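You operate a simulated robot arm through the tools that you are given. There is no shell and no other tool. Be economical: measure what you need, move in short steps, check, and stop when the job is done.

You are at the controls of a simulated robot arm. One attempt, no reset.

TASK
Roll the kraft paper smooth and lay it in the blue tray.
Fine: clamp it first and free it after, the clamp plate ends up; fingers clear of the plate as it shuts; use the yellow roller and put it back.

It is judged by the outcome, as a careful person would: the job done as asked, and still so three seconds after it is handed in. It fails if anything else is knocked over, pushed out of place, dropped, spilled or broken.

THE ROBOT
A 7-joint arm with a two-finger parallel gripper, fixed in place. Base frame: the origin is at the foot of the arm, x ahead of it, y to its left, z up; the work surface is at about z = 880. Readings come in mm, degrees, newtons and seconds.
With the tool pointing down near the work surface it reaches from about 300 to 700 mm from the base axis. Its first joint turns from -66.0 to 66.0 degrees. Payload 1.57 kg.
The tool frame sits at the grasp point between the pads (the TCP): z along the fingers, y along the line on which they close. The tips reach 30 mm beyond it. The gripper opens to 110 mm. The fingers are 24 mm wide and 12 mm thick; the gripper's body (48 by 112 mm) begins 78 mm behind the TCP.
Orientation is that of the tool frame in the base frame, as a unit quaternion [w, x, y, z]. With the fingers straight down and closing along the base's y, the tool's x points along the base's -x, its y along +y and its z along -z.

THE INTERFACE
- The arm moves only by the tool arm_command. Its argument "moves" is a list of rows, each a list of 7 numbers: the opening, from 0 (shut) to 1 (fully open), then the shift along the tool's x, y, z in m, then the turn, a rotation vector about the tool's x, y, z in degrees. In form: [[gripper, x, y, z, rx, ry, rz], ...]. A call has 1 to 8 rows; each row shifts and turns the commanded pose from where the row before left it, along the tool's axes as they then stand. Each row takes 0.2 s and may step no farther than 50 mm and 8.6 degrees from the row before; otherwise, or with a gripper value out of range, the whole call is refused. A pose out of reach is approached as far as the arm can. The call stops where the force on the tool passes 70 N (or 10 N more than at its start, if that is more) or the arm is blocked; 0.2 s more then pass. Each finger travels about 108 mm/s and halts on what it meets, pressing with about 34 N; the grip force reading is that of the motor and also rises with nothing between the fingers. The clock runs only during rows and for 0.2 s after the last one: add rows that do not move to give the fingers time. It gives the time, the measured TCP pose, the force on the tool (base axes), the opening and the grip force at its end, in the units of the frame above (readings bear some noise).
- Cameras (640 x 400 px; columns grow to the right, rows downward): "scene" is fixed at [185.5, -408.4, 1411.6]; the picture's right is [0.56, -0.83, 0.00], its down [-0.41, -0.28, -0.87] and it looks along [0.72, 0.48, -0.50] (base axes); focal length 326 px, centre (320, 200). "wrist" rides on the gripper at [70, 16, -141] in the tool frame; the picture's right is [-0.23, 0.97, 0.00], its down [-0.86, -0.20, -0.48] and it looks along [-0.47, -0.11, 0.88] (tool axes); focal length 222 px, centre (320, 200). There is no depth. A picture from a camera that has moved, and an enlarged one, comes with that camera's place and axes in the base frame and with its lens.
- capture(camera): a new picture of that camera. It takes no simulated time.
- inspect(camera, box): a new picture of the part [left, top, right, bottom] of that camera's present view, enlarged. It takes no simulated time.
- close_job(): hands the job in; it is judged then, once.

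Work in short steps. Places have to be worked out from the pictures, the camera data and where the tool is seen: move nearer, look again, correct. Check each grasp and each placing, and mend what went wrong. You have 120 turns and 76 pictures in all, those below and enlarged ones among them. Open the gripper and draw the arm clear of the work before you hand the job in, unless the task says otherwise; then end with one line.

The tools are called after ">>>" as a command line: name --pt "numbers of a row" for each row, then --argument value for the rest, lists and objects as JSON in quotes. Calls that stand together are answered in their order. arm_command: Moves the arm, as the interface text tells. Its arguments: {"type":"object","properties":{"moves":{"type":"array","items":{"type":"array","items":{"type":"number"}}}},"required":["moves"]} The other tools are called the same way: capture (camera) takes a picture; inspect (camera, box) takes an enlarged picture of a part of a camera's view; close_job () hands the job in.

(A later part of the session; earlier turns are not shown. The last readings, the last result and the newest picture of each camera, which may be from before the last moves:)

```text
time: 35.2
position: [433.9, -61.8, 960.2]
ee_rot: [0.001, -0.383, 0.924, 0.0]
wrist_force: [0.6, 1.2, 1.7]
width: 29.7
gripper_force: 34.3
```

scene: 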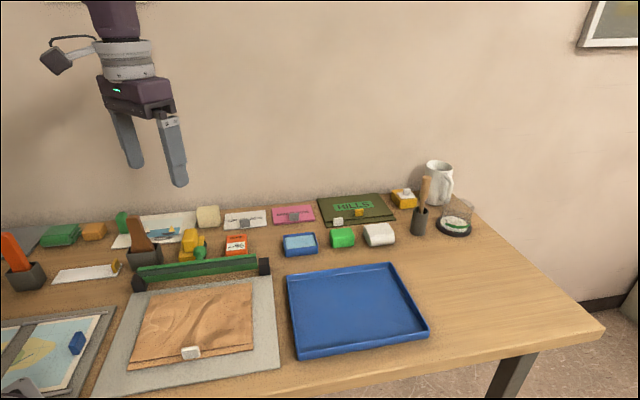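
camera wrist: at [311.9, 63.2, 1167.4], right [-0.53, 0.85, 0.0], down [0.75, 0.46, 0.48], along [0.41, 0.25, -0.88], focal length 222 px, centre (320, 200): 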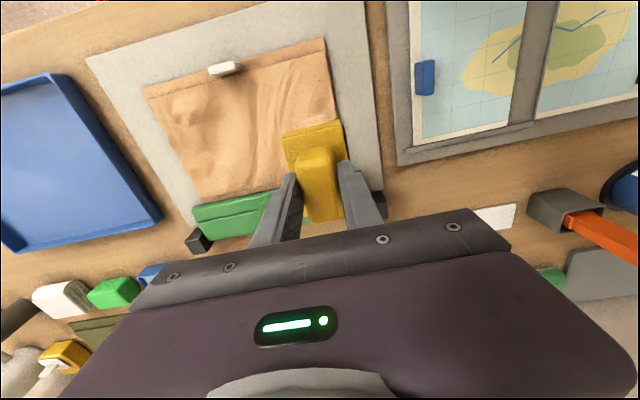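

>>> arm_command --pt "0 0 0 0.001 0 0 0" --pt "0 0 0.015 0 0 0 0" --pt "0 0 0.015 0 0 0 0" --pt "0 0 -0.015 0 0 0 0" --pt "0 0 -0.015 0 0 0 0" --pt "0 0 0 0 0 0 0"

>>> arm_command --pt "0 0 0 -0.01 0 0 0" --pt "0 0 0 -0.03 0 0 0" --pt "0 -0.02 0 -0.05 0 0 0" --pt "0 -0.04 0 -0.02 0 0 0" --pt "0 -0.04 0 0 0 0 0" --pt "0 -0.04 0 0 0 0 0"

>>> inspect --camera "scene" --box '[100, 260, 280, 400]'

```text
time: 36.6
position: [434.0, -63.1, 959.0]
ee_rot: [-0.001, -0.383, 0.924, 0.0]
wrist_force: [-3.5, 1.8, 6.5]
width: 29.9
gripper_force: 34.1
```

```text
refused: row 3 steps farther than a row can; nothing moved
```

```text
2.86 times, centred on (190, 330) of scene
camera zoom: at [185.4, -408.3, 1411.7], right [0.56, -0.83, 0.0], down [-0.41, -0.28, -0.87], along [0.72, 0.48, -0.5], focal length 933 px, centre (691, -171)
```

zoom: 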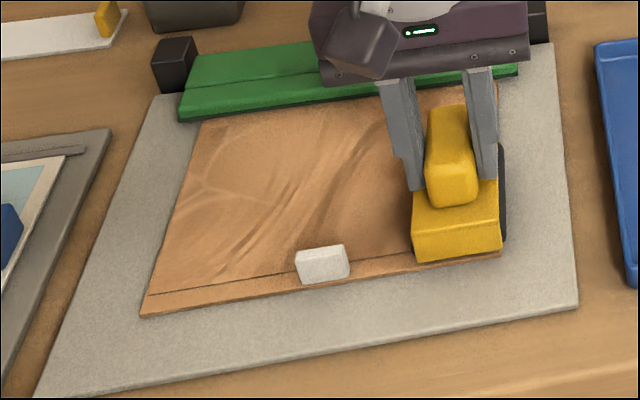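

Force here was light (6 N); I press a bit more and repeat the short roll, then lift straight up.

>>> arm_command --pt "0 0 0 0.001 0 0 0" --pt "0 0 0.015 0 0 0 0" --pt "0 0 0.015 0 0 0 0" --pt "0 0 -0.015 0 0 0 0" --pt "0 0 -0.015 0 0 0 0" --pt "0 0 0 -0.01 0 0 0" --pt "0 0 0 -0.04 0 0 0" --pt "0 0 0 -0.05 0 0 0"

>>> arm_command --pt "0 -0.045 0.01 0 0 0 0" --pt "0 -0.045 0.01 0 0 0 0" --pt "0 -0.045 0.01 0 0 0 0" --pt "0 0 0 0 0 0 0"

>>> inspect --camera "scene" --box '[110, 270, 270, 380]'

>>> capture --camera "wrist"

```text
time: 38.4
position: [434.8, -62.6, 1058.3]
ee_rot: [0.0, -0.384, 0.923, 0.0]
wrist_force: [-0.4, -0.8, -2.6]
width: 30.0
gripper_force: 34.3
```

```text
time: 39.4
position: [508.6, 56.2, 1058.1]
ee_rot: [0.0, -0.383, 0.924, 0.0]
wrist_force: [-1.0, 0.7, -3.1]
width: 29.4
gripper_force: 34.5
```

```text
3.64 times, centred on (190, 325) of scene
camera zoom: at [185.6, -408.3, 1411.6], right [0.56, -0.83, 0.0], down [-0.41, -0.28, -0.87], along [0.72, 0.48, -0.5], focal length 1187 px, centre (793, -254)
```

zoom: 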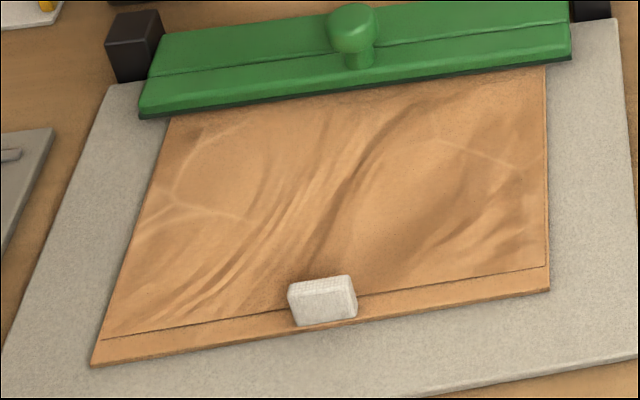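

```text
32 pictures are left
camera wrist: at [446.4, 17.8, 1200.1], right [-0.53, 0.85, 0.0], down [0.75, 0.46, 0.48], along [0.41, 0.25, -0.88], focal length 222 px, centre (320, 200)
```

wrist: 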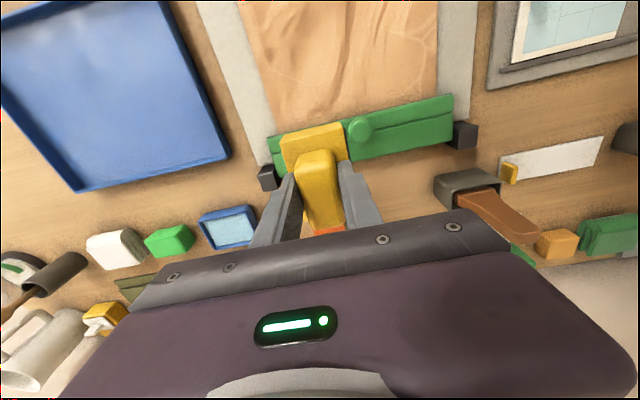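

The paper is softer but still creased. Careful rolling goes from the clamp outward, so I turn the roller 90° to roll from the clamp toward the free edge.

>>> arm_command --pt "0 0.01 0 0 0 0 8.2" --pt "0 0 0 0 0 0 8.2" --pt "0 0 0 0 0 0 8.2" --pt "0 0 0 0 0 0 8.2" --pt "0 0 0 0 0 0 8.2" --pt "0 0 0 0 0 0 8.2"

>>> arm_command --pt "0 0 0 0 0 0 8.2" --pt "0 0 0 0 0 0 8.2" --pt "0 0 0 0 0 0 8.2" --pt "0 0 0 0 0 0 8.2" --pt "0 0 0 0 0 0 8.0" --pt "0 0 0 0 0 0 0"

>>> inspect --camera "scene" --box '[80, 180, 320, 380]'

```text
time: 40.8
position: [500.4, 48.1, 1059.0]
ee_rot: [-0.001, 0.037, 0.999, 0.001]
wrist_force: [0.0, 0.4, -1.8]
width: 29.5
gripper_force: 33.2
```

```text
time: 42.2
position: [502.1, 46.6, 1060.0]
ee_rot: [0.0, 0.382, 0.924, 0.0]
wrist_force: [0.2, -2.0, -1.6]
width: 29.7
gripper_force: 33.9
```

```text
2.00 times, centred on (200, 280) of scene
camera zoom: at [185.6, -408.4, 1411.6], right [0.56, -0.83, 0.0], down [-0.41, -0.28, -0.87], along [0.72, 0.48, -0.5], focal length 653 px, centre (560, 40)
```

zoom: 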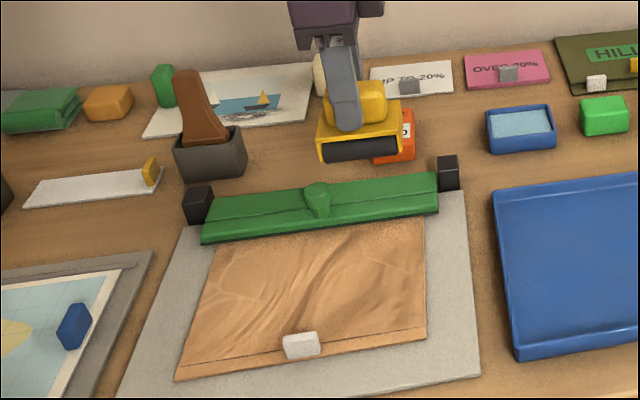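

Oriented. I move to the right lane (r≈335, s≈345) and come down near contact.

>>> arm_command --pt "0 -0.013 -0.043 0 0 0 0" --pt "0 0 0 0.04 0 0 0" --pt "0 0 0 0.04 0 0 0" --pt "0 0 0 0.012 0 0 0" --pt "0 0 0 0 0 0 0"

>>> inspect --camera "scene" --box '[110, 250, 290, 390]'

```text
time: 43.4
position: [480.2, 7.4, 966.0]
ee_rot: [-0.001, 0.383, 0.924, 0.0]
wrist_force: [0.6, 0.2, -2.3]
width: 29.5
gripper_force: 34.0
```

```text
2.86 times, centred on (200, 320) of scene
camera zoom: at [185.6, -408.4, 1411.6], right [0.56, -0.83, 0.0], down [-0.41, -0.28, -0.87], along [0.72, 0.48, -0.5], focal length 933 px, centre (663, -143)
```

zoom: 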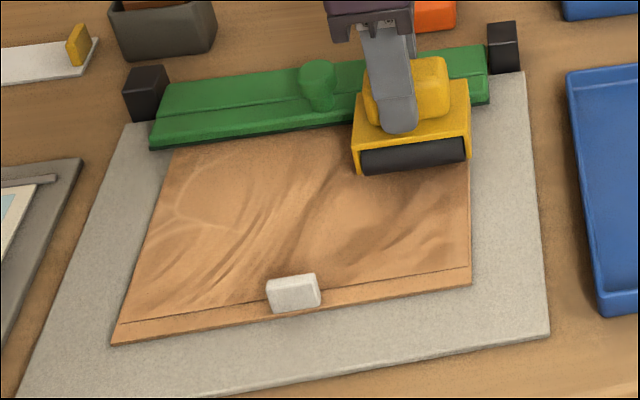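

Well placed, just off the clamp edge. I press down to contact.

>>> arm_command --pt "0 0 0 0.003 0 0 0" --pt "0 0 0 0.001 0 0 0" --pt "0 0 0 0.001 0 0 0" --pt "0 0 0 0 0 0 0"

```text
time: 44.4
position: [479.9, 7.3, 960.8]
ee_rot: [0.0, 0.382, 0.924, 0.0]
wrist_force: [0.3, -0.8, -1.4]
width: 29.6
gripper_force: 33.5
```

>>> arm_command --pt "0 0 0 0.001 0 0 0" --pt "0 0 0 0.001 0 0 0" --pt "0 0 0 0 0 0 0"

```text
time: 45.2
position: [481.0, 8.1, 959.7]
ee_rot: [0.001, 0.382, 0.924, 0.0]
wrist_force: [-1.1, 0.3, 6.1]
width: 29.8
gripper_force: 34.0
```

Touching; I press 1 mm more and roll outward to the free edge.

>>> arm_command --pt "0 0 0 0.001 0 0 0" --pt "0 0 -0.018 0 0 0 0" --pt "0 0 -0.018 0 0 0 0" --pt "0 0 -0.018 0 0 0 0" --pt "0 0 -0.018 0 0 0 0" --pt "0 0 -0.018 0 0 0 0" --pt "0 0 0 0 0 0 0"

>>> inspect --camera "scene" --box '[110, 250, 290, 390]'

```text
time: 46.8
position: [416.3, -54.8, 958.7]
ee_rot: [0.0, 0.381, 0.924, 0.001]
wrist_force: [10.9, 8.8, 40.0]
width: 29.4
gripper_force: 34.0
```

```text
2.86 times, centred on (200, 320) of scene
camera zoom: at [185.3, -408.1, 1411.7], right [0.56, -0.83, 0.0], down [-0.41, -0.28, -0.87], along [0.72, 0.48, -0.5], focal length 933 px, centre (663, -143)
```

zoom: 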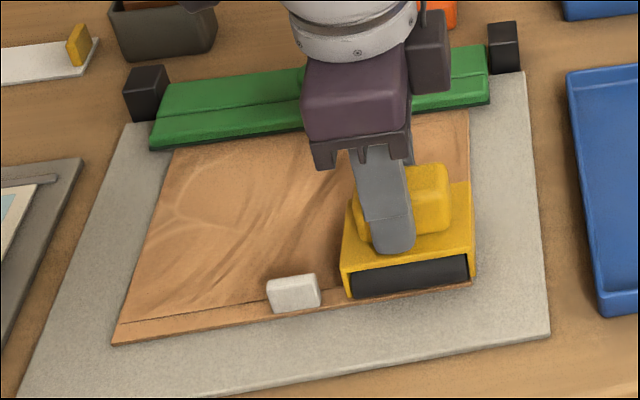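

Good force (40 N). I lift, move to the start of the middle lane, and look.

>>> arm_command --pt "0 0 0 -0.01 0 0 0" --pt "0 0 0 -0.03 0 0 0" --pt "0 0.033 0.03 0 0 0 0" --pt "0 0.032 0.03 0 0 0 0" --pt "0 0 0.029 0 0 0 0" --pt "0 0 0 0.03 0 0 0" --pt "0 0 0 0.007 0 0 0" --pt "0 0 0 0 0 0 0"

>>> inspect --camera "scene" --box '[110, 250, 290, 390]'

```text
time: 48.6
position: [433.7, 53.4, 961.7]
ee_rot: [-0.001, 0.383, 0.924, 0.0]
wrist_force: [-1.0, 0.0, -1.2]
width: 29.6
gripper_force: 33.5
```

```text
2.86 times, centred on (200, 320) of scene
camera zoom: at [185.6, -408.4, 1411.6], right [0.56, -0.83, 0.0], down [-0.41, -0.28, -0.87], along [0.72, 0.48, -0.5], focal length 933 px, centre (663, -143)
```

zoom: 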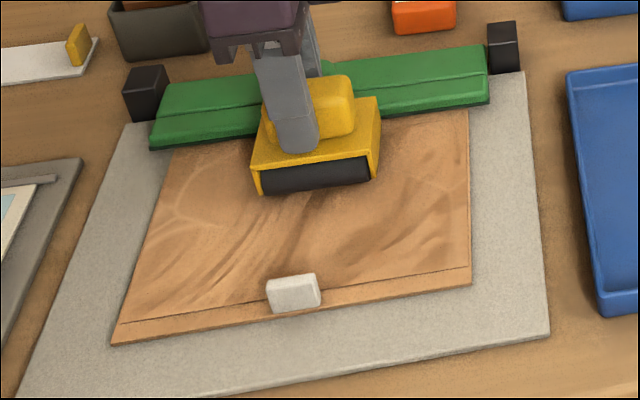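

The wrinkles keep fading. I press and roll the middle lane outward, stopping before the tab.

>>> arm_command --pt "0 0 0 0.001 0 0 0" --pt "0 0 0 0.001 0 0 0" --pt "0 0 0 0.0007 0 0 0" --pt "0 0 0 0 0 0 0"

```text
time: 49.6
position: [433.6, 53.1, 959.6]
ee_rot: [0.0, 0.382, 0.924, 0.0]
wrist_force: [-1.6, 1.0, 9.0]
width: 29.8
gripper_force: 34.1
```

>>> arm_command --pt "0 0 0 0.001 0 0 0" --pt "0 0 -0.016 0 0 0 0" --pt "0 0 -0.016 0 0 0 0" --pt "0 0 -0.016 0 0 0 0" --pt "0 0 -0.013 0 0 0 0" --pt "0 0 0 0 0 0 0"

>>> inspect --camera "scene" --box '[110, 250, 290, 390]'

```text
time: 50.5
position: [409.3, 27.8, 959.4]
ee_rot: [0.006, 0.382, 0.924, 0.003]
wrist_force: [-2.3, 1.8, 16.9]
width: 29.5
gripper_force: 34.2
stopped in row 4: the force on the tool passed its limit (the readings are from after the stop); the commanded pose is now the measured one
```

```text
2.86 times, centred on (200, 320) of scene
camera zoom: at [185.2, -408.4, 1411.7], right [0.56, -0.83, 0.0], down [-0.41, -0.28, -0.87], along [0.72, 0.48, -0.5], focal length 933 px, centre (663, -143)
```

zoom: 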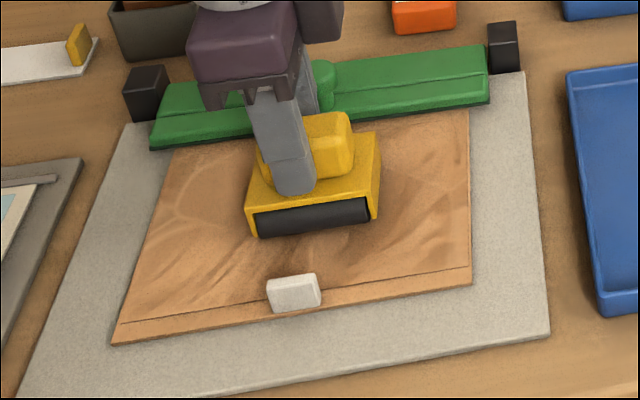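

The force limit tripped briefly but now reads 17 N. I ease 0.3 mm and continue in smaller steps to s≈283.

>>> arm_command --pt "0 0 -0.008 -0.0003 0 0 0" --pt "0 0 -0.009 0 0 0 0" --pt "0 0 -0.009 0 0 0 0" --pt "0 0 0 0 0 0 0"

```text
time: 51.5
position: [394.2, 8.5, 958.5]
ee_rot: [0.007, 0.382, 0.924, 0.006]
wrist_force: [9.0, 8.1, 35.2]
width: 29.6
gripper_force: 33.6
```

Middle lane done down to the tab. I lift, undo the small tilt and go to the left lane's start (r≈205, s≈345).

>>> arm_command --pt "0 0 0 -0.01 0.94 0.48 0" --pt "0 0 0 -0.03 0 0 0" --pt "0 0.034 0.03 0 0 0 0" --pt "0 0.034 0.03 0 0 0 0" --pt "0 0 0 0.03 0 0 0" --pt "0 0 0 0.006 0 0 0" --pt "0 0 0 0.002 0 0 0" --pt "0 0 0 0 0 0 0"

>>> inspect --camera "scene" --box '[110, 250, 290, 390]'

```text
time: 53.3
position: [387.3, 100.9, 960.6]
ee_rot: [-0.003, 0.382, 0.924, -0.002]
wrist_force: [-0.3, -0.1, -2.4]
width: 29.6
gripper_force: 33.9
```

```text
2.86 times, centred on (200, 320) of scene
camera zoom: at [185.6, -408.4, 1411.6], right [0.56, -0.83, 0.0], down [-0.41, -0.28, -0.87], along [0.72, 0.48, -0.5], focal length 933 px, centre (663, -143)
```

zoom: 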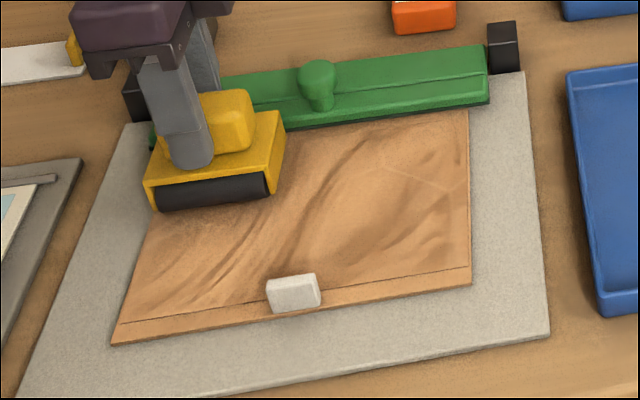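

>>> arm_command --pt "0 0 0 0.001 0 0 0" --pt "0 0 0 0.001 0 0 0" --pt "0 0 0 0 0 0 0"

```text
time: 54.1
position: [387.1, 99.6, 958.8]
ee_rot: [-0.001, 0.382, 0.924, -0.001]
wrist_force: [-3.2, 0.4, 21.7]
width: 29.6
gripper_force: 34.2
```

22 N contact. I roll the left lane outward to the free edge.

>>> arm_command --pt "0 0 -0.012 0 0 0 0" --pt "0 0 -0.012 0 0 0 0" --pt "0 0 -0.012 0 0 0 0" --pt "0 0 -0.012 0 0 0 0" --pt "0 0 -0.012 0 0 0 0" --pt "0 0 -0.012 0 0 0 0" --pt "0 0 -0.012 0 0 0 0" --pt "0 0 -0.006 0 0 0 0"

>>> inspect --camera "scene" --box '[110, 250, 290, 390]'

```text
time: 55.9
position: [320.7, 36.9, 960.5]
ee_rot: [-0.002, 0.382, 0.924, -0.002]
wrist_force: [2.0, 1.2, 6.8]
width: 29.7
gripper_force: 33.9
```

```text
2.86 times, centred on (200, 320) of scene
camera zoom: at [185.5, -408.3, 1411.6], right [0.56, -0.83, 0.0], down [-0.41, -0.28, -0.87], along [0.72, 0.48, -0.5], focal length 933 px, centre (663, -143)
```

zoom: 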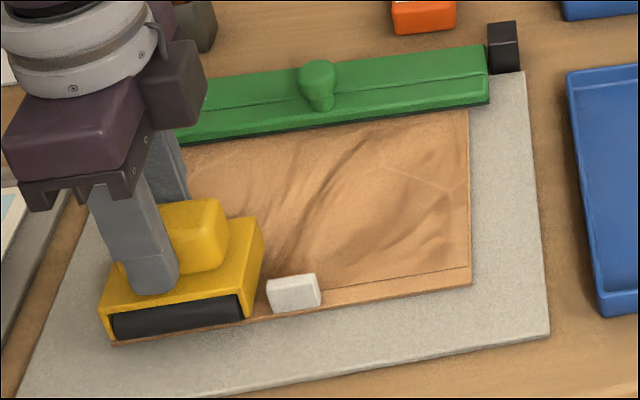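

The creases fade with each stroke. I roll this lane back and out again with steady force.

>>> arm_command --pt "0 0 0.012 0.0005 0 0 0" --pt "0 0 0.013 0 0 0 0" --pt "0 0 0.013 0 0 0 0" --pt "0 0 0.013 0 0 0 0" --pt "0 0 0.013 0 0 0 0" --pt "0 0 0.013 0 0 0 0" --pt "0 0 0.012 0 0 0 0" --pt "0 0 0 0 0 0 0"

>>> arm_command --pt "0 0 -0.012 0 0 0 0" --pt "0 0 -0.013 0 0 0 0" --pt "0 0 -0.013 0 0 0 0" --pt "0 0 -0.013 0 0 0 0" --pt "0 0 -0.013 0 0 0 0" --pt "0 0 -0.013 0 0 0 0" --pt "0 0 -0.012 0 0 0 0" --pt "0 0 0 0 0 0 0"

```text
time: 56.8
position: [352.0, 64.2, 959.5]
ee_rot: [-0.003, 0.383, 0.924, -0.003]
wrist_force: [-6.5, -2.0, 29.4]
width: 29.7
gripper_force: 34.1
stopped in row 4: the force on the tool passed its limit (the readings are from after the stop); the commanded pose is now the measured one
```

```text
time: 58.6
position: [286.1, 3.6, 957.1]
ee_rot: [-0.014, 0.386, 0.923, -0.007]
wrist_force: [-0.1, -0.7, -1.7]
width: 29.4
gripper_force: 33.8
```

The first call stopped early, so the second ran past the free edge. I check the state.

>>> inspect --camera "scene" --box '[60, 240, 300, 400]'

```text
2.50 times, centred on (180, 320) of scene
camera zoom: at [185.6, -408.4, 1411.6], right [0.56, -0.83, 0.0], down [-0.41, -0.28, -0.87], along [0.72, 0.48, -0.5], focal length 816 px, centre (670, -100)
```

zoom: 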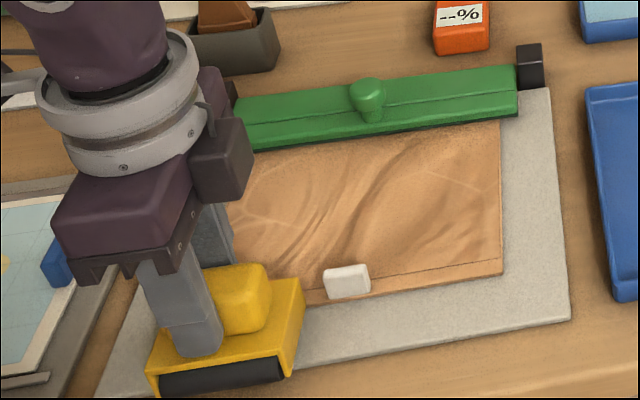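

I lift clear, correct the tilt, and take a clean close-up of the paper.

>>> arm_command --pt "0 0 0 -0.02 -1.35 -1.2 0" --pt "0 0 0 -0.04 0 0 0" --pt "0 0 0 -0.04 0 0 0" --pt "0 0 0.045 0 0 0 0" --pt "0 0 0.045 0 0 0 0" --pt "0 0 0.045 0 0 0 0" --pt "0 0 0.045 0 0 0 0" --pt "0 0 0.02 0 0 0 0"

>>> inspect --camera "scene" --box '[110, 270, 270, 380]'

```text
time: 60.4
position: [442.4, 142.3, 1055.7]
ee_rot: [0.012, 0.383, 0.924, 0.004]
wrist_force: [0.0, 0.3, -2.0]
width: 29.6
gripper_force: 34.0
out of reach, approached as far as the arm can: row 2
```

```text
3.64 times, centred on (190, 325) of scene
camera zoom: at [185.6, -408.4, 1411.6], right [0.56, -0.83, 0.0], down [-0.41, -0.28, -0.87], along [0.72, 0.48, -0.5], focal length 1187 px, centre (793, -254)
```

zoom: 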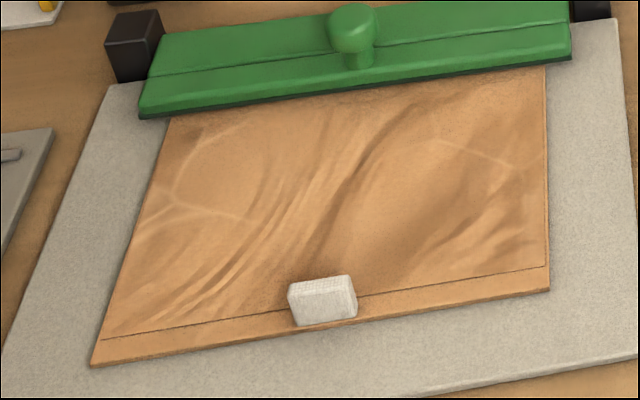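

I compare with the very first close-up using the same frame.

>>> inspect --camera "scene" --box '[80, 200, 300, 400]'

```text
2.00 times, centred on (190, 300) of scene
camera zoom: at [185.6, -408.4, 1411.6], right [0.56, -0.83, 0.0], down [-0.41, -0.28, -0.87], along [0.72, 0.48, -0.5], focal length 653 px, centre (580, 0)
```

zoom: 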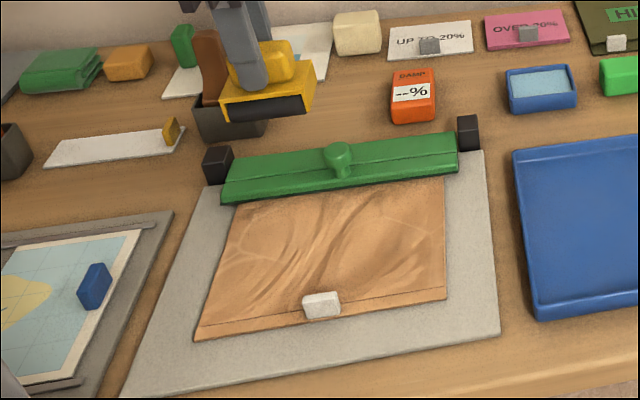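

Comparing contact heights: the sheet is about 3–4 mm lower than at first contact and the near hem now lies flat, but I want another firm pass. I turn the roller back to its first orientation (also needed to put it back), correcting the tilt.

>>> arm_command --pt "0 0 0 0 0.95 1.1 0" --pt "0 0 0 0 0 0 -8.2" --pt "0 0 0 0 0 0 -8.2" --pt "0 0 0 0 0 0 -8.2" --pt "0 0 0 0 0 0 -8.2" --pt "0 0 0 0 0 0 -8.2" --pt "0 0 0 0 0 0 -8.2"

>>> arm_command --pt "0 0 0 0 0 0 -8.2" --pt "0 0 0 0 0 0 -8.2" --pt "0 0 0 0 0 0 -8.2" --pt "0 0 0 0 0 0 -8.2" --pt "0 0 0 0 0 0 -8.0" --pt "0 0 0 0 0 0 0"

```text
time: 62.0
position: [441.8, 141.8, 1057.0]
ee_rot: [-0.002, -0.038, 0.999, 0.0]
wrist_force: [0.1, 0.6, -1.2]
width: 29.5
gripper_force: 34.4
```

```text
time: 63.4
position: [440.6, 140.6, 1057.2]
ee_rot: [-0.001, -0.383, 0.924, 0.0]
wrist_force: [0.3, -0.4, -2.6]
width: 29.4
gripper_force: 33.9
```

Now to the far lane again (s≈337, r≈188), down to just above contact.

>>> arm_command --pt "0 0.037 0.012 0 0 0 0" --pt "0 0.037 0.012 0 0 0 0" --pt "0 0 0 0.045 0 0 0" --pt "0 0 0 0.045 0 0 0" --pt "0 0 0 0.006 0 0 0" --pt "0 0 0 0.001 0 0 0" --pt "0 0 0 0.001 0 0 0" --pt "0 0 0 0 0 0 0"

```text
time: 65.2
position: [371.4, 106.4, 959.4]
ee_rot: [0.0, -0.382, 0.924, 0.0]
wrist_force: [-2.5, -1.4, 15.8]
width: 29.6
gripper_force: 34.1
```

16 N at z 959.4. I press 0.7 mm more and roll fully across.

>>> arm_command --pt "0 0 0 0.0007 0 0 0" --pt "0 0 -0.024 0 0 0 0" --pt "0 0 -0.024 0 0 0 0" --pt "0 0 -0.024 0 0 0 0" --pt "0 0 -0.024 0 0 0 0" --pt "0 0 -0.024 0 0 0 0" --pt "0 0 -0.024 0 0 0 0" --pt "0 0 -0.024 0 0 0 0"

```text
time: 67.0
position: [490.1, -13.1, 959.5]
ee_rot: [-0.001, -0.382, 0.924, 0.0]
wrist_force: [-7.0, 8.6, 28.6]
width: 29.7
gripper_force: 34.0
```

Steady 29 N and a uniform height (959.5 both ends; it was 961.5–963.7 before), so the sheet is flattening. I roll back.

>>> arm_command --pt "0 0 0.024 0 0 0 0" --pt "0 0 0.024 0 0 0 0" --pt "0 0 0.024 0 0 0 0" --pt "0 0 0.024 0 0 0 0" --pt "0 0 0.024 0 0 0 0" --pt "0 0 0.024 0 0 0 0" --pt "0 0 0.024 0 0 0 0" --pt "0 0 0 0 0 0 0"

>>> inspect --camera "scene" --box '[110, 270, 270, 380]'

```text
time: 68.8
position: [370.6, 104.9, 960.3]
ee_rot: [0.0, -0.382, 0.924, 0.0]
wrist_force: [6.5, -5.7, 24.3]
width: 29.4
gripper_force: 34.0
```

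```text
3.64 times, centred on (190, 325) of scene
camera zoom: at [185.4, -408.6, 1411.6], right [0.56, -0.83, 0.0], down [-0.41, -0.28, -0.87], along [0.72, 0.48, -0.5], focal length 1187 px, centre (793, -254)
```

zoom: 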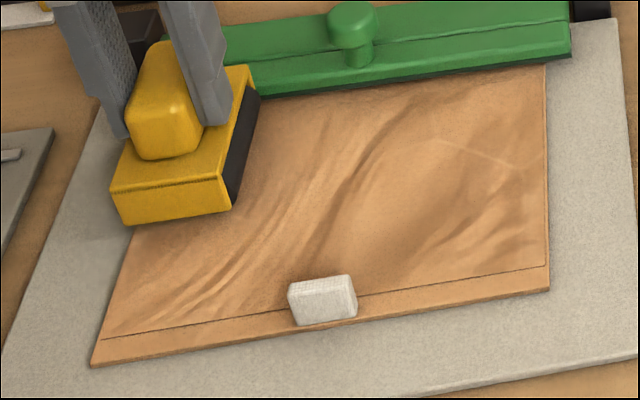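

The painted wrinkle pattern is unchanged while the height is now uniform. I do the near lane again firmly (s≈288).

>>> arm_command --pt "0 0 0 -0.006 0 0 0" --pt "0 0.024 0.002 0 0 0 0" --pt "0 0.023 0.002 0 0 0 0" --pt "0 0 0 0.005 0 0 0" --pt "0 0 0 0.001 0 0 0" --pt "0 0 0 0 0 0 0"

```text
time: 70.2
position: [335.4, 74.3, 959.1]
ee_rot: [0.0, -0.383, 0.924, 0.001]
wrist_force: [-1.9, -2.7, 27.4]
width: 29.3
gripper_force: 33.8
```

>>> arm_command --pt "0 0 -0.024 0 0 0 0" --pt "0 0 -0.024 0 0 0 0" --pt "0 0 -0.024 0 0 0 0" --pt "0 0 -0.024 0 0 0 0" --pt "0 0 -0.024 0 0 0 0" --pt "0 0 -0.024 0 0 0 0" --pt "0 0 -0.024 0 0 0 0" --pt "0 0 0 0 0 0 0"

```text
time: 72.0
position: [453.8, -42.8, 958.6]
ee_rot: [-0.001, -0.383, 0.924, 0.0]
wrist_force: [-11.9, 11.8, 49.7]
width: 29.3
gripper_force: 34.3
```

50 N, flat height 958.6. I roll back with slightly less press, then lift and move toward the back for a wrist view of the sheet.

>>> arm_command --pt "0 0 0.024 -0.0004 0 0 0" --pt "0 0 0.024 0 0 0 0" --pt "0 0 0.024 0 0 0 0" --pt "0 0 0.024 0 0 0 0" --pt "0 0 0.024 0 0 0 0" --pt "0 0 0.024 0 0 0 0" --pt "0 0 0.022 0 0 0 0" --pt "0 0 0 0 0 0 0"

>>> arm_command --pt "0 0 0 -0.015 0 0 0" --pt "0 0 0 -0.045 0 0 0" --pt "0 0 0 -0.045 0 0 0" --pt "0 -0.045 -0.02 0 0 0 0" --pt "0 -0.045 -0.02 0 0 0 0" --pt "0 -0.045 -0.02 0 0 0 0" --pt "0 0 0 0 0 0 0"

>>> inspect --camera "wrist" --box '[180, 0, 460, 180]'

```text
time: 73.8
position: [335.2, 74.4, 958.3]
ee_rot: [-0.002, -0.382, 0.924, 0.0]
wrist_force: [1.8, -3.7, 13.7]
width: 29.3
gripper_force: 33.2
```

```text
time: 75.4
position: [474.4, 128.5, 1061.9]
ee_rot: [-0.001, -0.383, 0.924, 0.001]
wrist_force: [0.7, -0.1, -1.8]
width: 29.8
gripper_force: 33.8
```

```text
2.22 times, centred on (320, 90) of wrist
camera zoom: at [413.3, 89.8, 1204.0], right [-0.53, 0.85, 0.0], down [0.75, 0.46, 0.48], along [0.4, 0.25, -0.88], focal length 494 px, centre (320, 444)
```

zoom: 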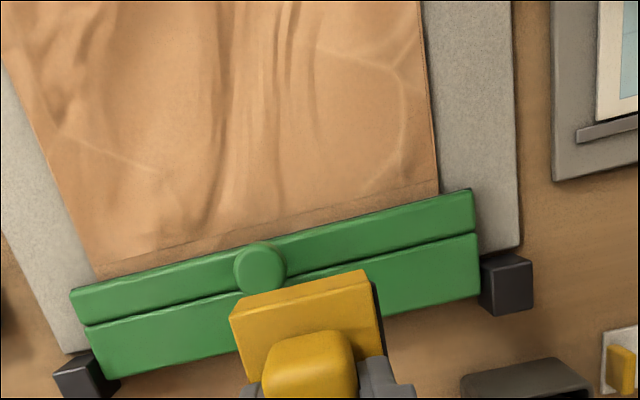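

The sheet looks flat with only faint crease marks. To be thorough I do one more pass that also covers the side edges and the strip right at the clamp (s≈340, r 180→362).

>>> arm_command --pt "0 0.029 0.021 0 0 0 0" --pt "0 0.029 0.022 0 0 0 0" --pt "0 0.028 0.022 0 0 0 0" --pt "0 0 0 0.045 0 0 0" --pt "0 0 0 0.045 0 0 0" --pt "0 0 0 0.012 0 0 0" --pt "0 0 0 0.001 0 0 0" --pt "0 0 0 0 0 0 0"

```text
time: 77.0
position: [367.1, 111.4, 962.1]
ee_rot: [-0.002, -0.382, 0.924, -0.001]
wrist_force: [-10.8, -2.7, 34.9]
width: 29.7
gripper_force: 33.8
stopped in row 7: the force on the tool passed its limit (the readings are from after the stop); the commanded pose is now the measured one
```

That touched the clamp plate's lip. I lift and shift 5 mm away from it.

>>> arm_command --pt "0 0 0 -0.008 0 0 0" --pt "0 0.006 0 0 0 0 0" --pt "0 0 0 0.006 0 0 0" --pt "0 0 0 0.002 0 0 0" --pt "0 0 0 0.002 0 0 0" --pt "0 0 0 0 0 0 0"

>>> inspect --camera "scene" --box '[90, 250, 270, 380]'

```text
time: 78.2
position: [363.5, 107.1, 962.8]
ee_rot: [0.001, -0.384, 0.923, 0.0]
wrist_force: [-8.0, -2.6, 31.1]
width: 30.0
gripper_force: 34.4
stopped in row 6: the force on the tool passed its limit (the readings are from after the stop); the commanded pose is now the measured one
```

```text
3.08 times, centred on (180, 315) of scene
camera zoom: at [185.0, -408.5, 1411.6], right [0.56, -0.83, 0.0], down [-0.41, -0.28, -0.87], along [0.72, 0.48, -0.5], focal length 1004 px, centre (751, -154)
```

zoom: 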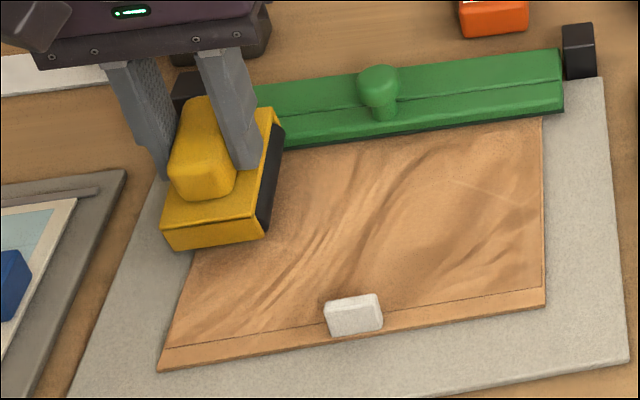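

At the left edge (r≈181) contact is at 962.8, i.e. that edge strip is still raised. I roll over it from here inward and back.

>>> arm_command --pt "0 0 -0.01 0 0 0 0" --pt "0 0 -0.01 0.0005 0 0 0" --pt "0 0 -0.01 0.001 0 0 0" --pt "0 0 -0.01 0 0 0 0" --pt "0 0 0 0 0 0 0"

```text
time: 78.9
position: [380.8, 92.9, 963.1]
ee_rot: [0.002, -0.385, 0.923, -0.001]
wrist_force: [-10.0, 0.5, 28.3]
width: 29.7
gripper_force: 33.9
stopped in row 3: the force on the tool passed its limit (the readings are from after the stop); the commanded pose is now the measured one
```

Contact height is suddenly higher everywhere, so the roller may have shifted or pitched in the grip. I lift and look at it.

>>> arm_command --pt "0 0 0 -0.02 0 0 0" --pt "0 0 0 -0.045 0 0 0" --pt "0 0 0 -0.045 0 0 0" --pt "0 0 0 0 0 0 0"

>>> inspect --camera "scene" --box '[95, 190, 195, 270]'

```text
time: 79.9
position: [380.4, 92.5, 1072.7]
ee_rot: [0.002, -0.384, 0.923, 0.0]
wrist_force: [-0.5, 0.8, -1.6]
width: 29.6
gripper_force: 33.8
```

```text
5.00 times, centred on (145, 230) of scene
camera zoom: at [185.6, -408.4, 1411.6], right [0.56, -0.83, 0.0], down [-0.41, -0.28, -0.87], along [0.72, 0.48, -0.5], focal length 1632 px, centre (1195, 50)
```

zoom: 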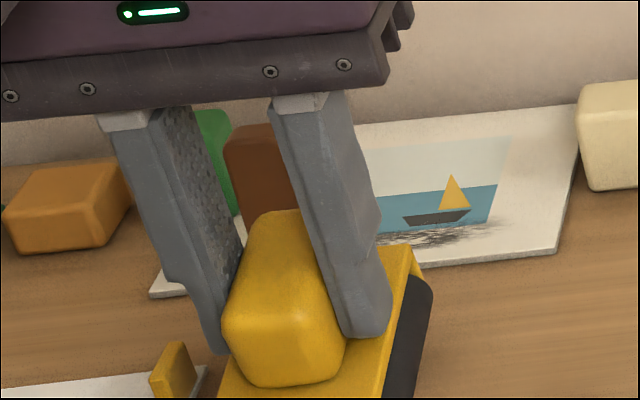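

>>> inspect --camera "wrist" --box '[180, 0, 460, 180]'

```text
2.22 times, centred on (320, 90) of wrist
camera zoom: at [317.1, 54.6, 1213.9], right [-0.53, 0.85, 0.0], down [0.74, 0.46, 0.48], along [0.41, 0.25, -0.88], focal length 494 px, centre (320, 444)
```

zoom: 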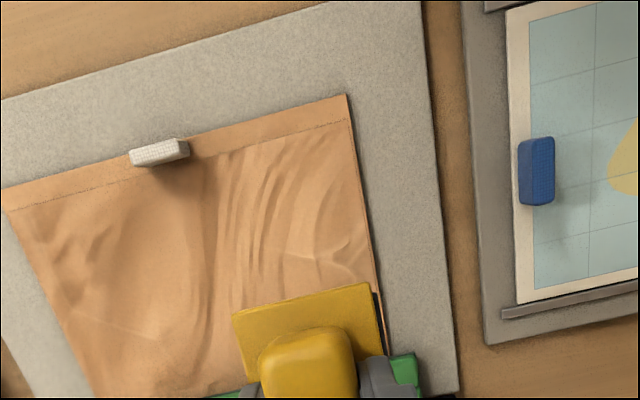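

The roller had twisted slightly in the grip during the turned strokes and is now back flush (contact at 963 again). So I repeat the lanes with it seated properly, starting at the far lane left end.

>>> arm_command --pt "0 0.001 0.018 0 0 0 0" --pt "0 0 0 0.045 0 0 0" --pt "0 0 0 0.045 0 0 0" --pt "0 0 0 0.016 0 0 0" --pt "0 0 0 0.002 0 0 0" --pt "0 0 0 0 0 0 0"

```text
time: 81.3
position: [368.0, 104.6, 962.7]
ee_rot: [0.002, -0.384, 0.923, 0.0]
wrist_force: [-0.6, -0.5, -2.6]
width: 29.7
gripper_force: 34.4
```

>>> arm_command --pt "0 0 0 0.001 0 0 0" --pt "0 0 0 0.0005 0 0 0" --pt "0 0 0 0 0 0 0"

```text
time: 82.1
position: [368.1, 104.3, 963.1]
ee_rot: [0.004, -0.383, 0.924, 0.0]
wrist_force: [-1.8, -3.4, 33.2]
width: 30.0
gripper_force: 33.8
```

33 N. I roll across to the right.

>>> arm_command --pt "0 0 -0.02 -0.0003 0 0 0" --pt "0 0 -0.02 0 0 0 0" --pt "0 0 -0.02 0 0 0 0" --pt "0 0 -0.02 0 0 0 0" --pt "0 0 -0.02 0 0 0 0" --pt "0 0 -0.02 0 0 0 0" --pt "0 0 -0.02 0 0 0 0" --pt "0 0 -0.02 0 0 0 0"

>>> inspect --camera "scene" --box '[110, 270, 270, 380]'

```text
time: 83.9
position: [481.4, -8.1, 963.6]
ee_rot: [0.003, -0.385, 0.923, -0.001]
wrist_force: [-2.7, 1.1, 6.3]
width: 29.7
gripper_force: 33.9
```

```text
3.64 times, centred on (190, 325) of scene
camera zoom: at [185.4, -408.3, 1411.6], right [0.56, -0.83, 0.0], down [-0.41, -0.28, -0.87], along [0.72, 0.48, -0.5], focal length 1187 px, centre (793, -254)
```

zoom: 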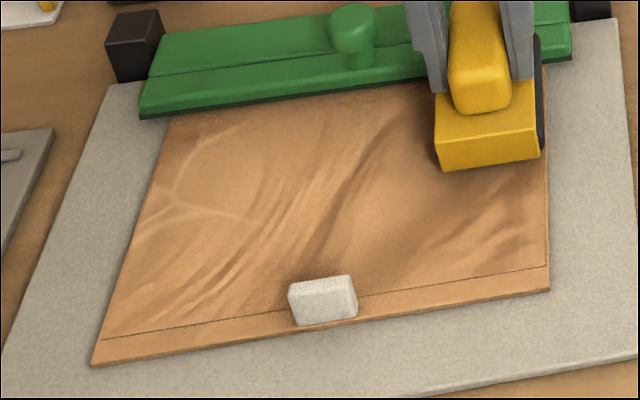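

The pattern no longer changes. I check the sheet's profile at its edges in a tight close-up to see whether any relief is left.

>>> inspect --camera "scene" --box '[125, 320, 255, 375]'

```text
4.92 times, centred on (190, 348) of scene
camera zoom: at [185.4, -408.3, 1411.6], right [0.56, -0.83, 0.0], down [-0.41, -0.28, -0.87], along [0.72, 0.48, -0.5], focal length 1607 px, centre (960, -526)
```

zoom: 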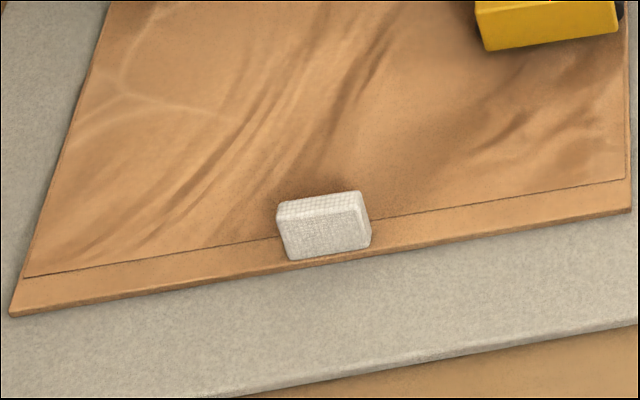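

The wrinkle layer has sunk nearly flush with the sheet. I extend rolling over the right and left edges, which had the least coverage: first right.

>>> arm_command --pt "0 0 0 0.0008 0 0 0" --pt "0 0 -0.009 0 0 0 0" --pt "0 0 -0.009 0 0 0 0" --pt "0 0 0.02 0 0 0 0" --pt "0 0 0.02 0 0 0 0" --pt "0 0 0.02 0 0 0 0" --pt "0 0 0.02 0 0 0 0" --pt "0 0 0.02 0 0 0 0"

```text
time: 85.7
position: [423.1, 48.2, 961.9]
ee_rot: [0.002, -0.383, 0.924, -0.001]
wrist_force: [2.1, -33.7, 53.8]
width: 29.6
gripper_force: 34.0
```

53 N with side drag; I ease off 0.7 mm and go on to the left edge.

>>> arm_command --pt "0 0 0.012 -0.0007 0 0 0" --pt "0 0 0.016 0 0 0 0" --pt "0 0 0.016 0 0 0 0" --pt "0 0 0.016 0 0 0 0" --pt "0 0 0.016 0 0 0 0" --pt "0 0 0.012 0 0 0 0" --pt "0 0 0 0 0 0 0"

>>> inspect --camera "scene" --box '[90, 240, 270, 380]'

```text
time: 87.3
position: [358.8, 112.0, 962.1]
ee_rot: [0.003, -0.383, 0.924, -0.001]
wrist_force: [3.2, -7.6, 29.4]
width: 29.6
gripper_force: 34.5
```

```text
2.86 times, centred on (180, 310) of scene
camera zoom: at [185.3, -408.7, 1411.5], right [0.56, -0.83, 0.0], down [-0.41, -0.28, -0.87], along [0.72, 0.48, -0.5], focal length 933 px, centre (720, -114)
```

zoom: 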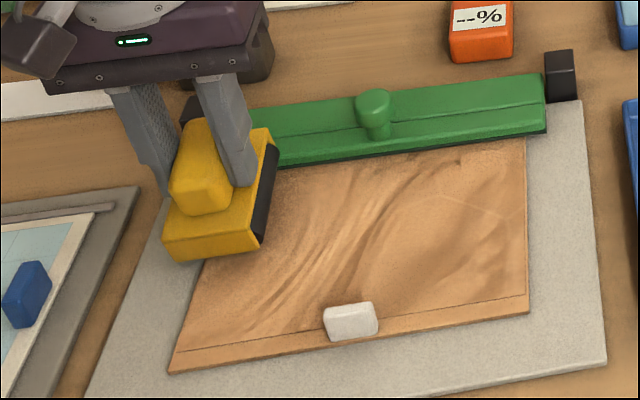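

Now the near lane from the left edge (s≈285).

>>> arm_command --pt "0 0 0 -0.006 0 0 0" --pt "0 0.024 0 0 0 0 0" --pt "0 0.024 0 0 0 0 0" --pt "0 0 0 0.005 0 0 0" --pt "0 0 0 0.001 0 0 0" --pt "0 0 0 0 0 0 0"

```text
time: 88.7
position: [325.3, 76.7, 962.0]
ee_rot: [0.002, -0.383, 0.924, -0.001]
wrist_force: [-2.8, -0.2, 22.2]
width: 29.9
gripper_force: 33.6
```

>>> arm_command --pt "0 0 -0.024 0.0002 0 0 0" --pt "0 0 -0.024 0 0 0 0" --pt "0 0 -0.024 0 0 0 0" --pt "0 0 -0.024 0 0 0 0" --pt "0 0 -0.024 0 0 0 0" --pt "0 0 -0.024 0 0 0 0" --pt "0 0 -0.024 0 0 0 0" --pt "0 0 -0.02 0 0 0 0"

>>> inspect --camera "scene" --box '[110, 270, 270, 380]'

```text
time: 90.5
position: [459.3, -54.5, 961.6]
ee_rot: [0.003, -0.383, 0.924, -0.001]
wrist_force: [-7.3, 9.2, 31.8]
width: 29.7
gripper_force: 33.5
```

```text
3.64 times, centred on (190, 325) of scene
camera zoom: at [184.9, -408.1, 1411.8], right [0.56, -0.83, 0.0], down [-0.41, -0.28, -0.87], along [0.72, 0.48, -0.5], focal length 1187 px, centre (793, -254)
```

zoom: 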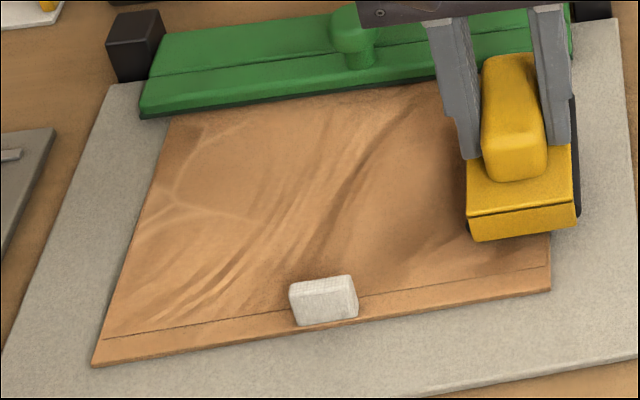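

The sheet is covered edge to edge and no longer changes: smooth as it gets. I lift and carry the roller back above its rest place (535,203).

>>> arm_command --pt "0 0 0 -0.02 0 0 0" --pt "0 0 0 -0.045 0 0 0" --pt "0 0 0 -0.045 0 0 0" --pt "0 -0.04 0.022 0 0 0 0" --pt "0 -0.04 0.022 0 0 0 0" --pt "0 -0.04 0.022 0 0 0 0" --pt "0 -0.04 0.022 0 0 0 0" --pt "0 -0.04 0.022 0 0 0 0"

>>> arm_command --pt "0 -0.036 0.018 0 0 0 0" --pt "0 0 0 0 0 0 0" --pt "0 0 0 0 0 0 0"

```text
time: 92.3
position: [522.9, 165.4, 1073.7]
ee_rot: [0.002, -0.384, 0.923, 0.0]
wrist_force: [-0.5, 0.3, -2.3]
width: 29.7
gripper_force: 34.3
```

```text
time: 93.1
position: [535.2, 202.5, 1073.8]
ee_rot: [0.002, -0.383, 0.924, -0.001]
wrist_force: [-0.2, 0.4, -2.2]
width: 29.6
gripper_force: 34.0
```

Directly above the rest spot. I lower to about 10 mm above the table and then feel down.

>>> arm_command --pt "0 0 0 0.045 0 0 0" --pt "0 0 0 0.045 0 0 0" --pt "0 0 0 0.015 0 0 0" --pt "0 0 0 0.004 0 0 0" --pt "0 0 0 0 0 0 0"

>>> arm_command --pt "0 0 0 0.003 0 0 0" --pt "0 0 0 0.003 0 0 0" --pt "0 0 0 0.001 0 0 0" --pt "0 0 0 0 0 0 0"

```text
time: 94.3
position: [534.6, 203.0, 963.4]
ee_rot: [0.002, -0.384, 0.923, 0.0]
wrist_force: [0.3, 0.6, -1.6]
width: 29.7
gripper_force: 33.5
```

```text
time: 95.3
position: [535.6, 202.3, 957.0]
ee_rot: [0.001, -0.383, 0.924, 0.0]
wrist_force: [-0.3, 0.0, -2.8]
width: 29.6
gripper_force: 34.2
```

>>> arm_command --pt "0 0 0 0.001 0 0 0" --pt "0 0 0 0.001 0 0 0" --pt "0 0 0 0.001 0 0 0" --pt "0 0 0 0 0 0 0"

```text
time: 96.3
position: [536.3, 201.8, 953.7]
ee_rot: [0.002, -0.384, 0.923, 0.0]
wrist_force: [-0.5, 0.2, -1.8]
width: 29.6
gripper_force: 33.9
```

>>> arm_command --pt "0 0 0 0.001 0 0 0" --pt "0 0 0 0.001 0 0 0" --pt "0 0 0 0 0 0 0"

```text
time: 97.1
position: [535.9, 202.1, 951.4]
ee_rot: [0.002, -0.383, 0.924, 0.0]
wrist_force: [-1.7, 0.1, 14.9]
width: 29.8
gripper_force: 34.2
```

Contact with the table (15 N). I open gently and rise a little, then look.

>>> arm_command --pt "0.32 0 0 0 0 0 0" --pt "0.5 0 0 0 0 0 0" --pt "0.55 0 0 0 0 0 0" --pt "0.55 0 0 -0.03 0 0 0" --pt "0.55 0 0 -0.045 0 0 0" --pt "0.55 0 0 -0.03 0 0 0" --pt "0.55 0 0 0 0 0 0"

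>>> inspect --camera "scene" --box '[120, 180, 280, 300]'

```text
time: 98.7
position: [536.1, 202.2, 1057.8]
ee_rot: [0.003, -0.384, 0.924, 0.0]
wrist_force: [-0.4, 0.1, 0.6]
width: 60.9
gripper_force: 0.0
```

```text
3.33 times, centred on (200, 240) of scene
camera zoom: at [185.5, -408.4, 1411.6], right [0.56, -0.83, 0.0], down [-0.41, -0.28, -0.87], along [0.72, 0.48, -0.5], focal length 1088 px, centre (720, 67)
```

zoom: 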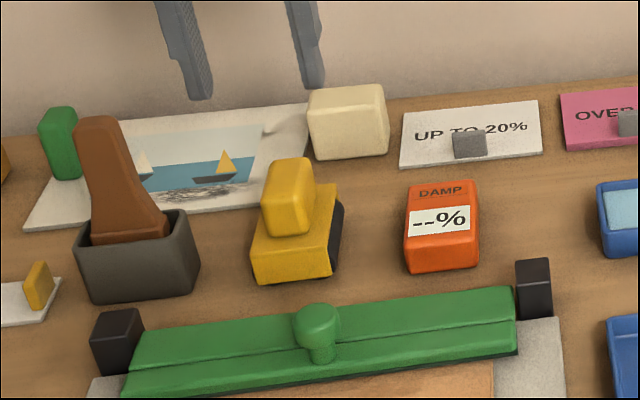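

The roller is back in its place. Next I free the clamp: I move above the knob (≈(471.5,87.5)) with open fingers to straddle it and look.

>>> arm_command --pt "0.55 0.042 -0.012 0 0 0 0" --pt "0.55 0.042 -0.012 0 0 0 0" --pt "0.55 0.043 -0.0115 0 0 0 0" --pt "0.55 0 0 0.04 0 0 0" --pt "0.55 0 0 0.03 0 0 0" --pt "0.55 0 0 0 0 0 0"

>>> inspect --camera "scene" --box '[130, 190, 270, 310]'

>>> inspect --camera "wrist" --box '[220, 100, 420, 225]'

```text
time: 100.1
position: [471.1, 87.5, 985.2]
ee_rot: [0.002, -0.383, 0.924, -0.001]
wrist_force: [-0.2, -0.8, 0.2]
width: 60.6
gripper_force: 0.1
```

```text
3.33 times, centred on (200, 250) of scene
camera zoom: at [185.5, -408.4, 1411.6], right [0.56, -0.83, 0.0], down [-0.41, -0.28, -0.87], along [0.72, 0.48, -0.5], focal length 1088 px, centre (720, 33)
```

zoom: 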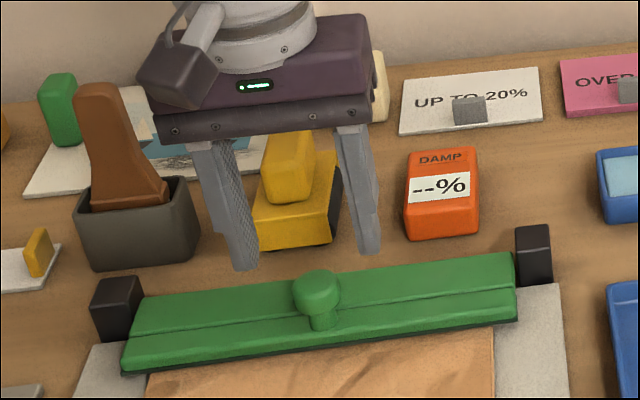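

```text
3.20 times, centred on (320, 162) of wrist
camera zoom: at [407.9, 49.9, 1126.8], right [-0.53, 0.85, 0.0], down [0.74, 0.46, 0.48], along [0.41, 0.25, -0.88], focal length 711 px, centre (320, 320)
```

zoom: 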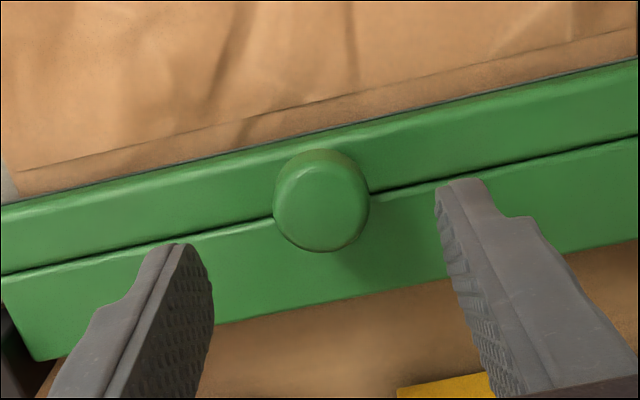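

Knob centre is ≈(466,85). I adjust 4 mm, descend so the tips straddle the knob's head (tips at ≈926), and grip.

>>> arm_command --pt "0.55 0.004 0.001 0.015 0 0 0" --pt "0.55 0 0 0.014 0 0 0" --pt "0.55 0 0 0 0 0 0" --pt "0.1 0 0 0 0 0 0" --pt "0 0 0 0 0 0 0" --pt "0 0 0 0 0 0 0"

```text
time: 101.5
position: [467.4, 85.9, 958.2]
ee_rot: [0.002, -0.384, 0.923, 0.001]
wrist_force: [-3.6, 4.9, -1.1]
width: 27.4
gripper_force: 37.6
```

Knob gripped (27 mm). I lift it along the hinge arc, letting it pivot between the pads; first about 30°.

>>> arm_command --pt "0 -0.003 0 -0.005 0 0 0" --pt "0 -0.0036 0 -0.0052 0 0 0" --pt "0 -0.0045 0 -0.0042 0 0 0" --pt "0 -0.0046 0 -0.0039 0 0 0" --pt "0 0 0 0 0 0 0"

>>> inspect --camera "scene" --box '[130, 190, 270, 310]'

```text
time: 102.7
position: [477.6, 95.6, 976.1]
ee_rot: [0.001, -0.383, 0.924, -0.001]
wrist_force: [-19.5, -5.4, -6.3]
width: 27.2
gripper_force: 37.9
```

```text
3.33 times, centred on (200, 250) of scene
camera zoom: at [185.1, -408.5, 1411.6], right [0.56, -0.83, 0.0], down [-0.41, -0.28, -0.87], along [0.72, 0.48, -0.5], focal length 1088 px, centre (720, 33)
```

zoom: 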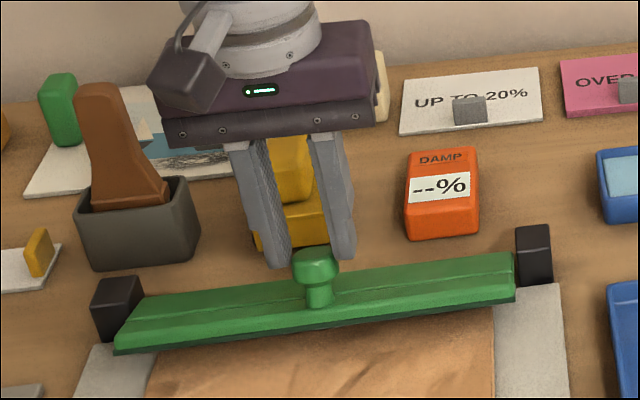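

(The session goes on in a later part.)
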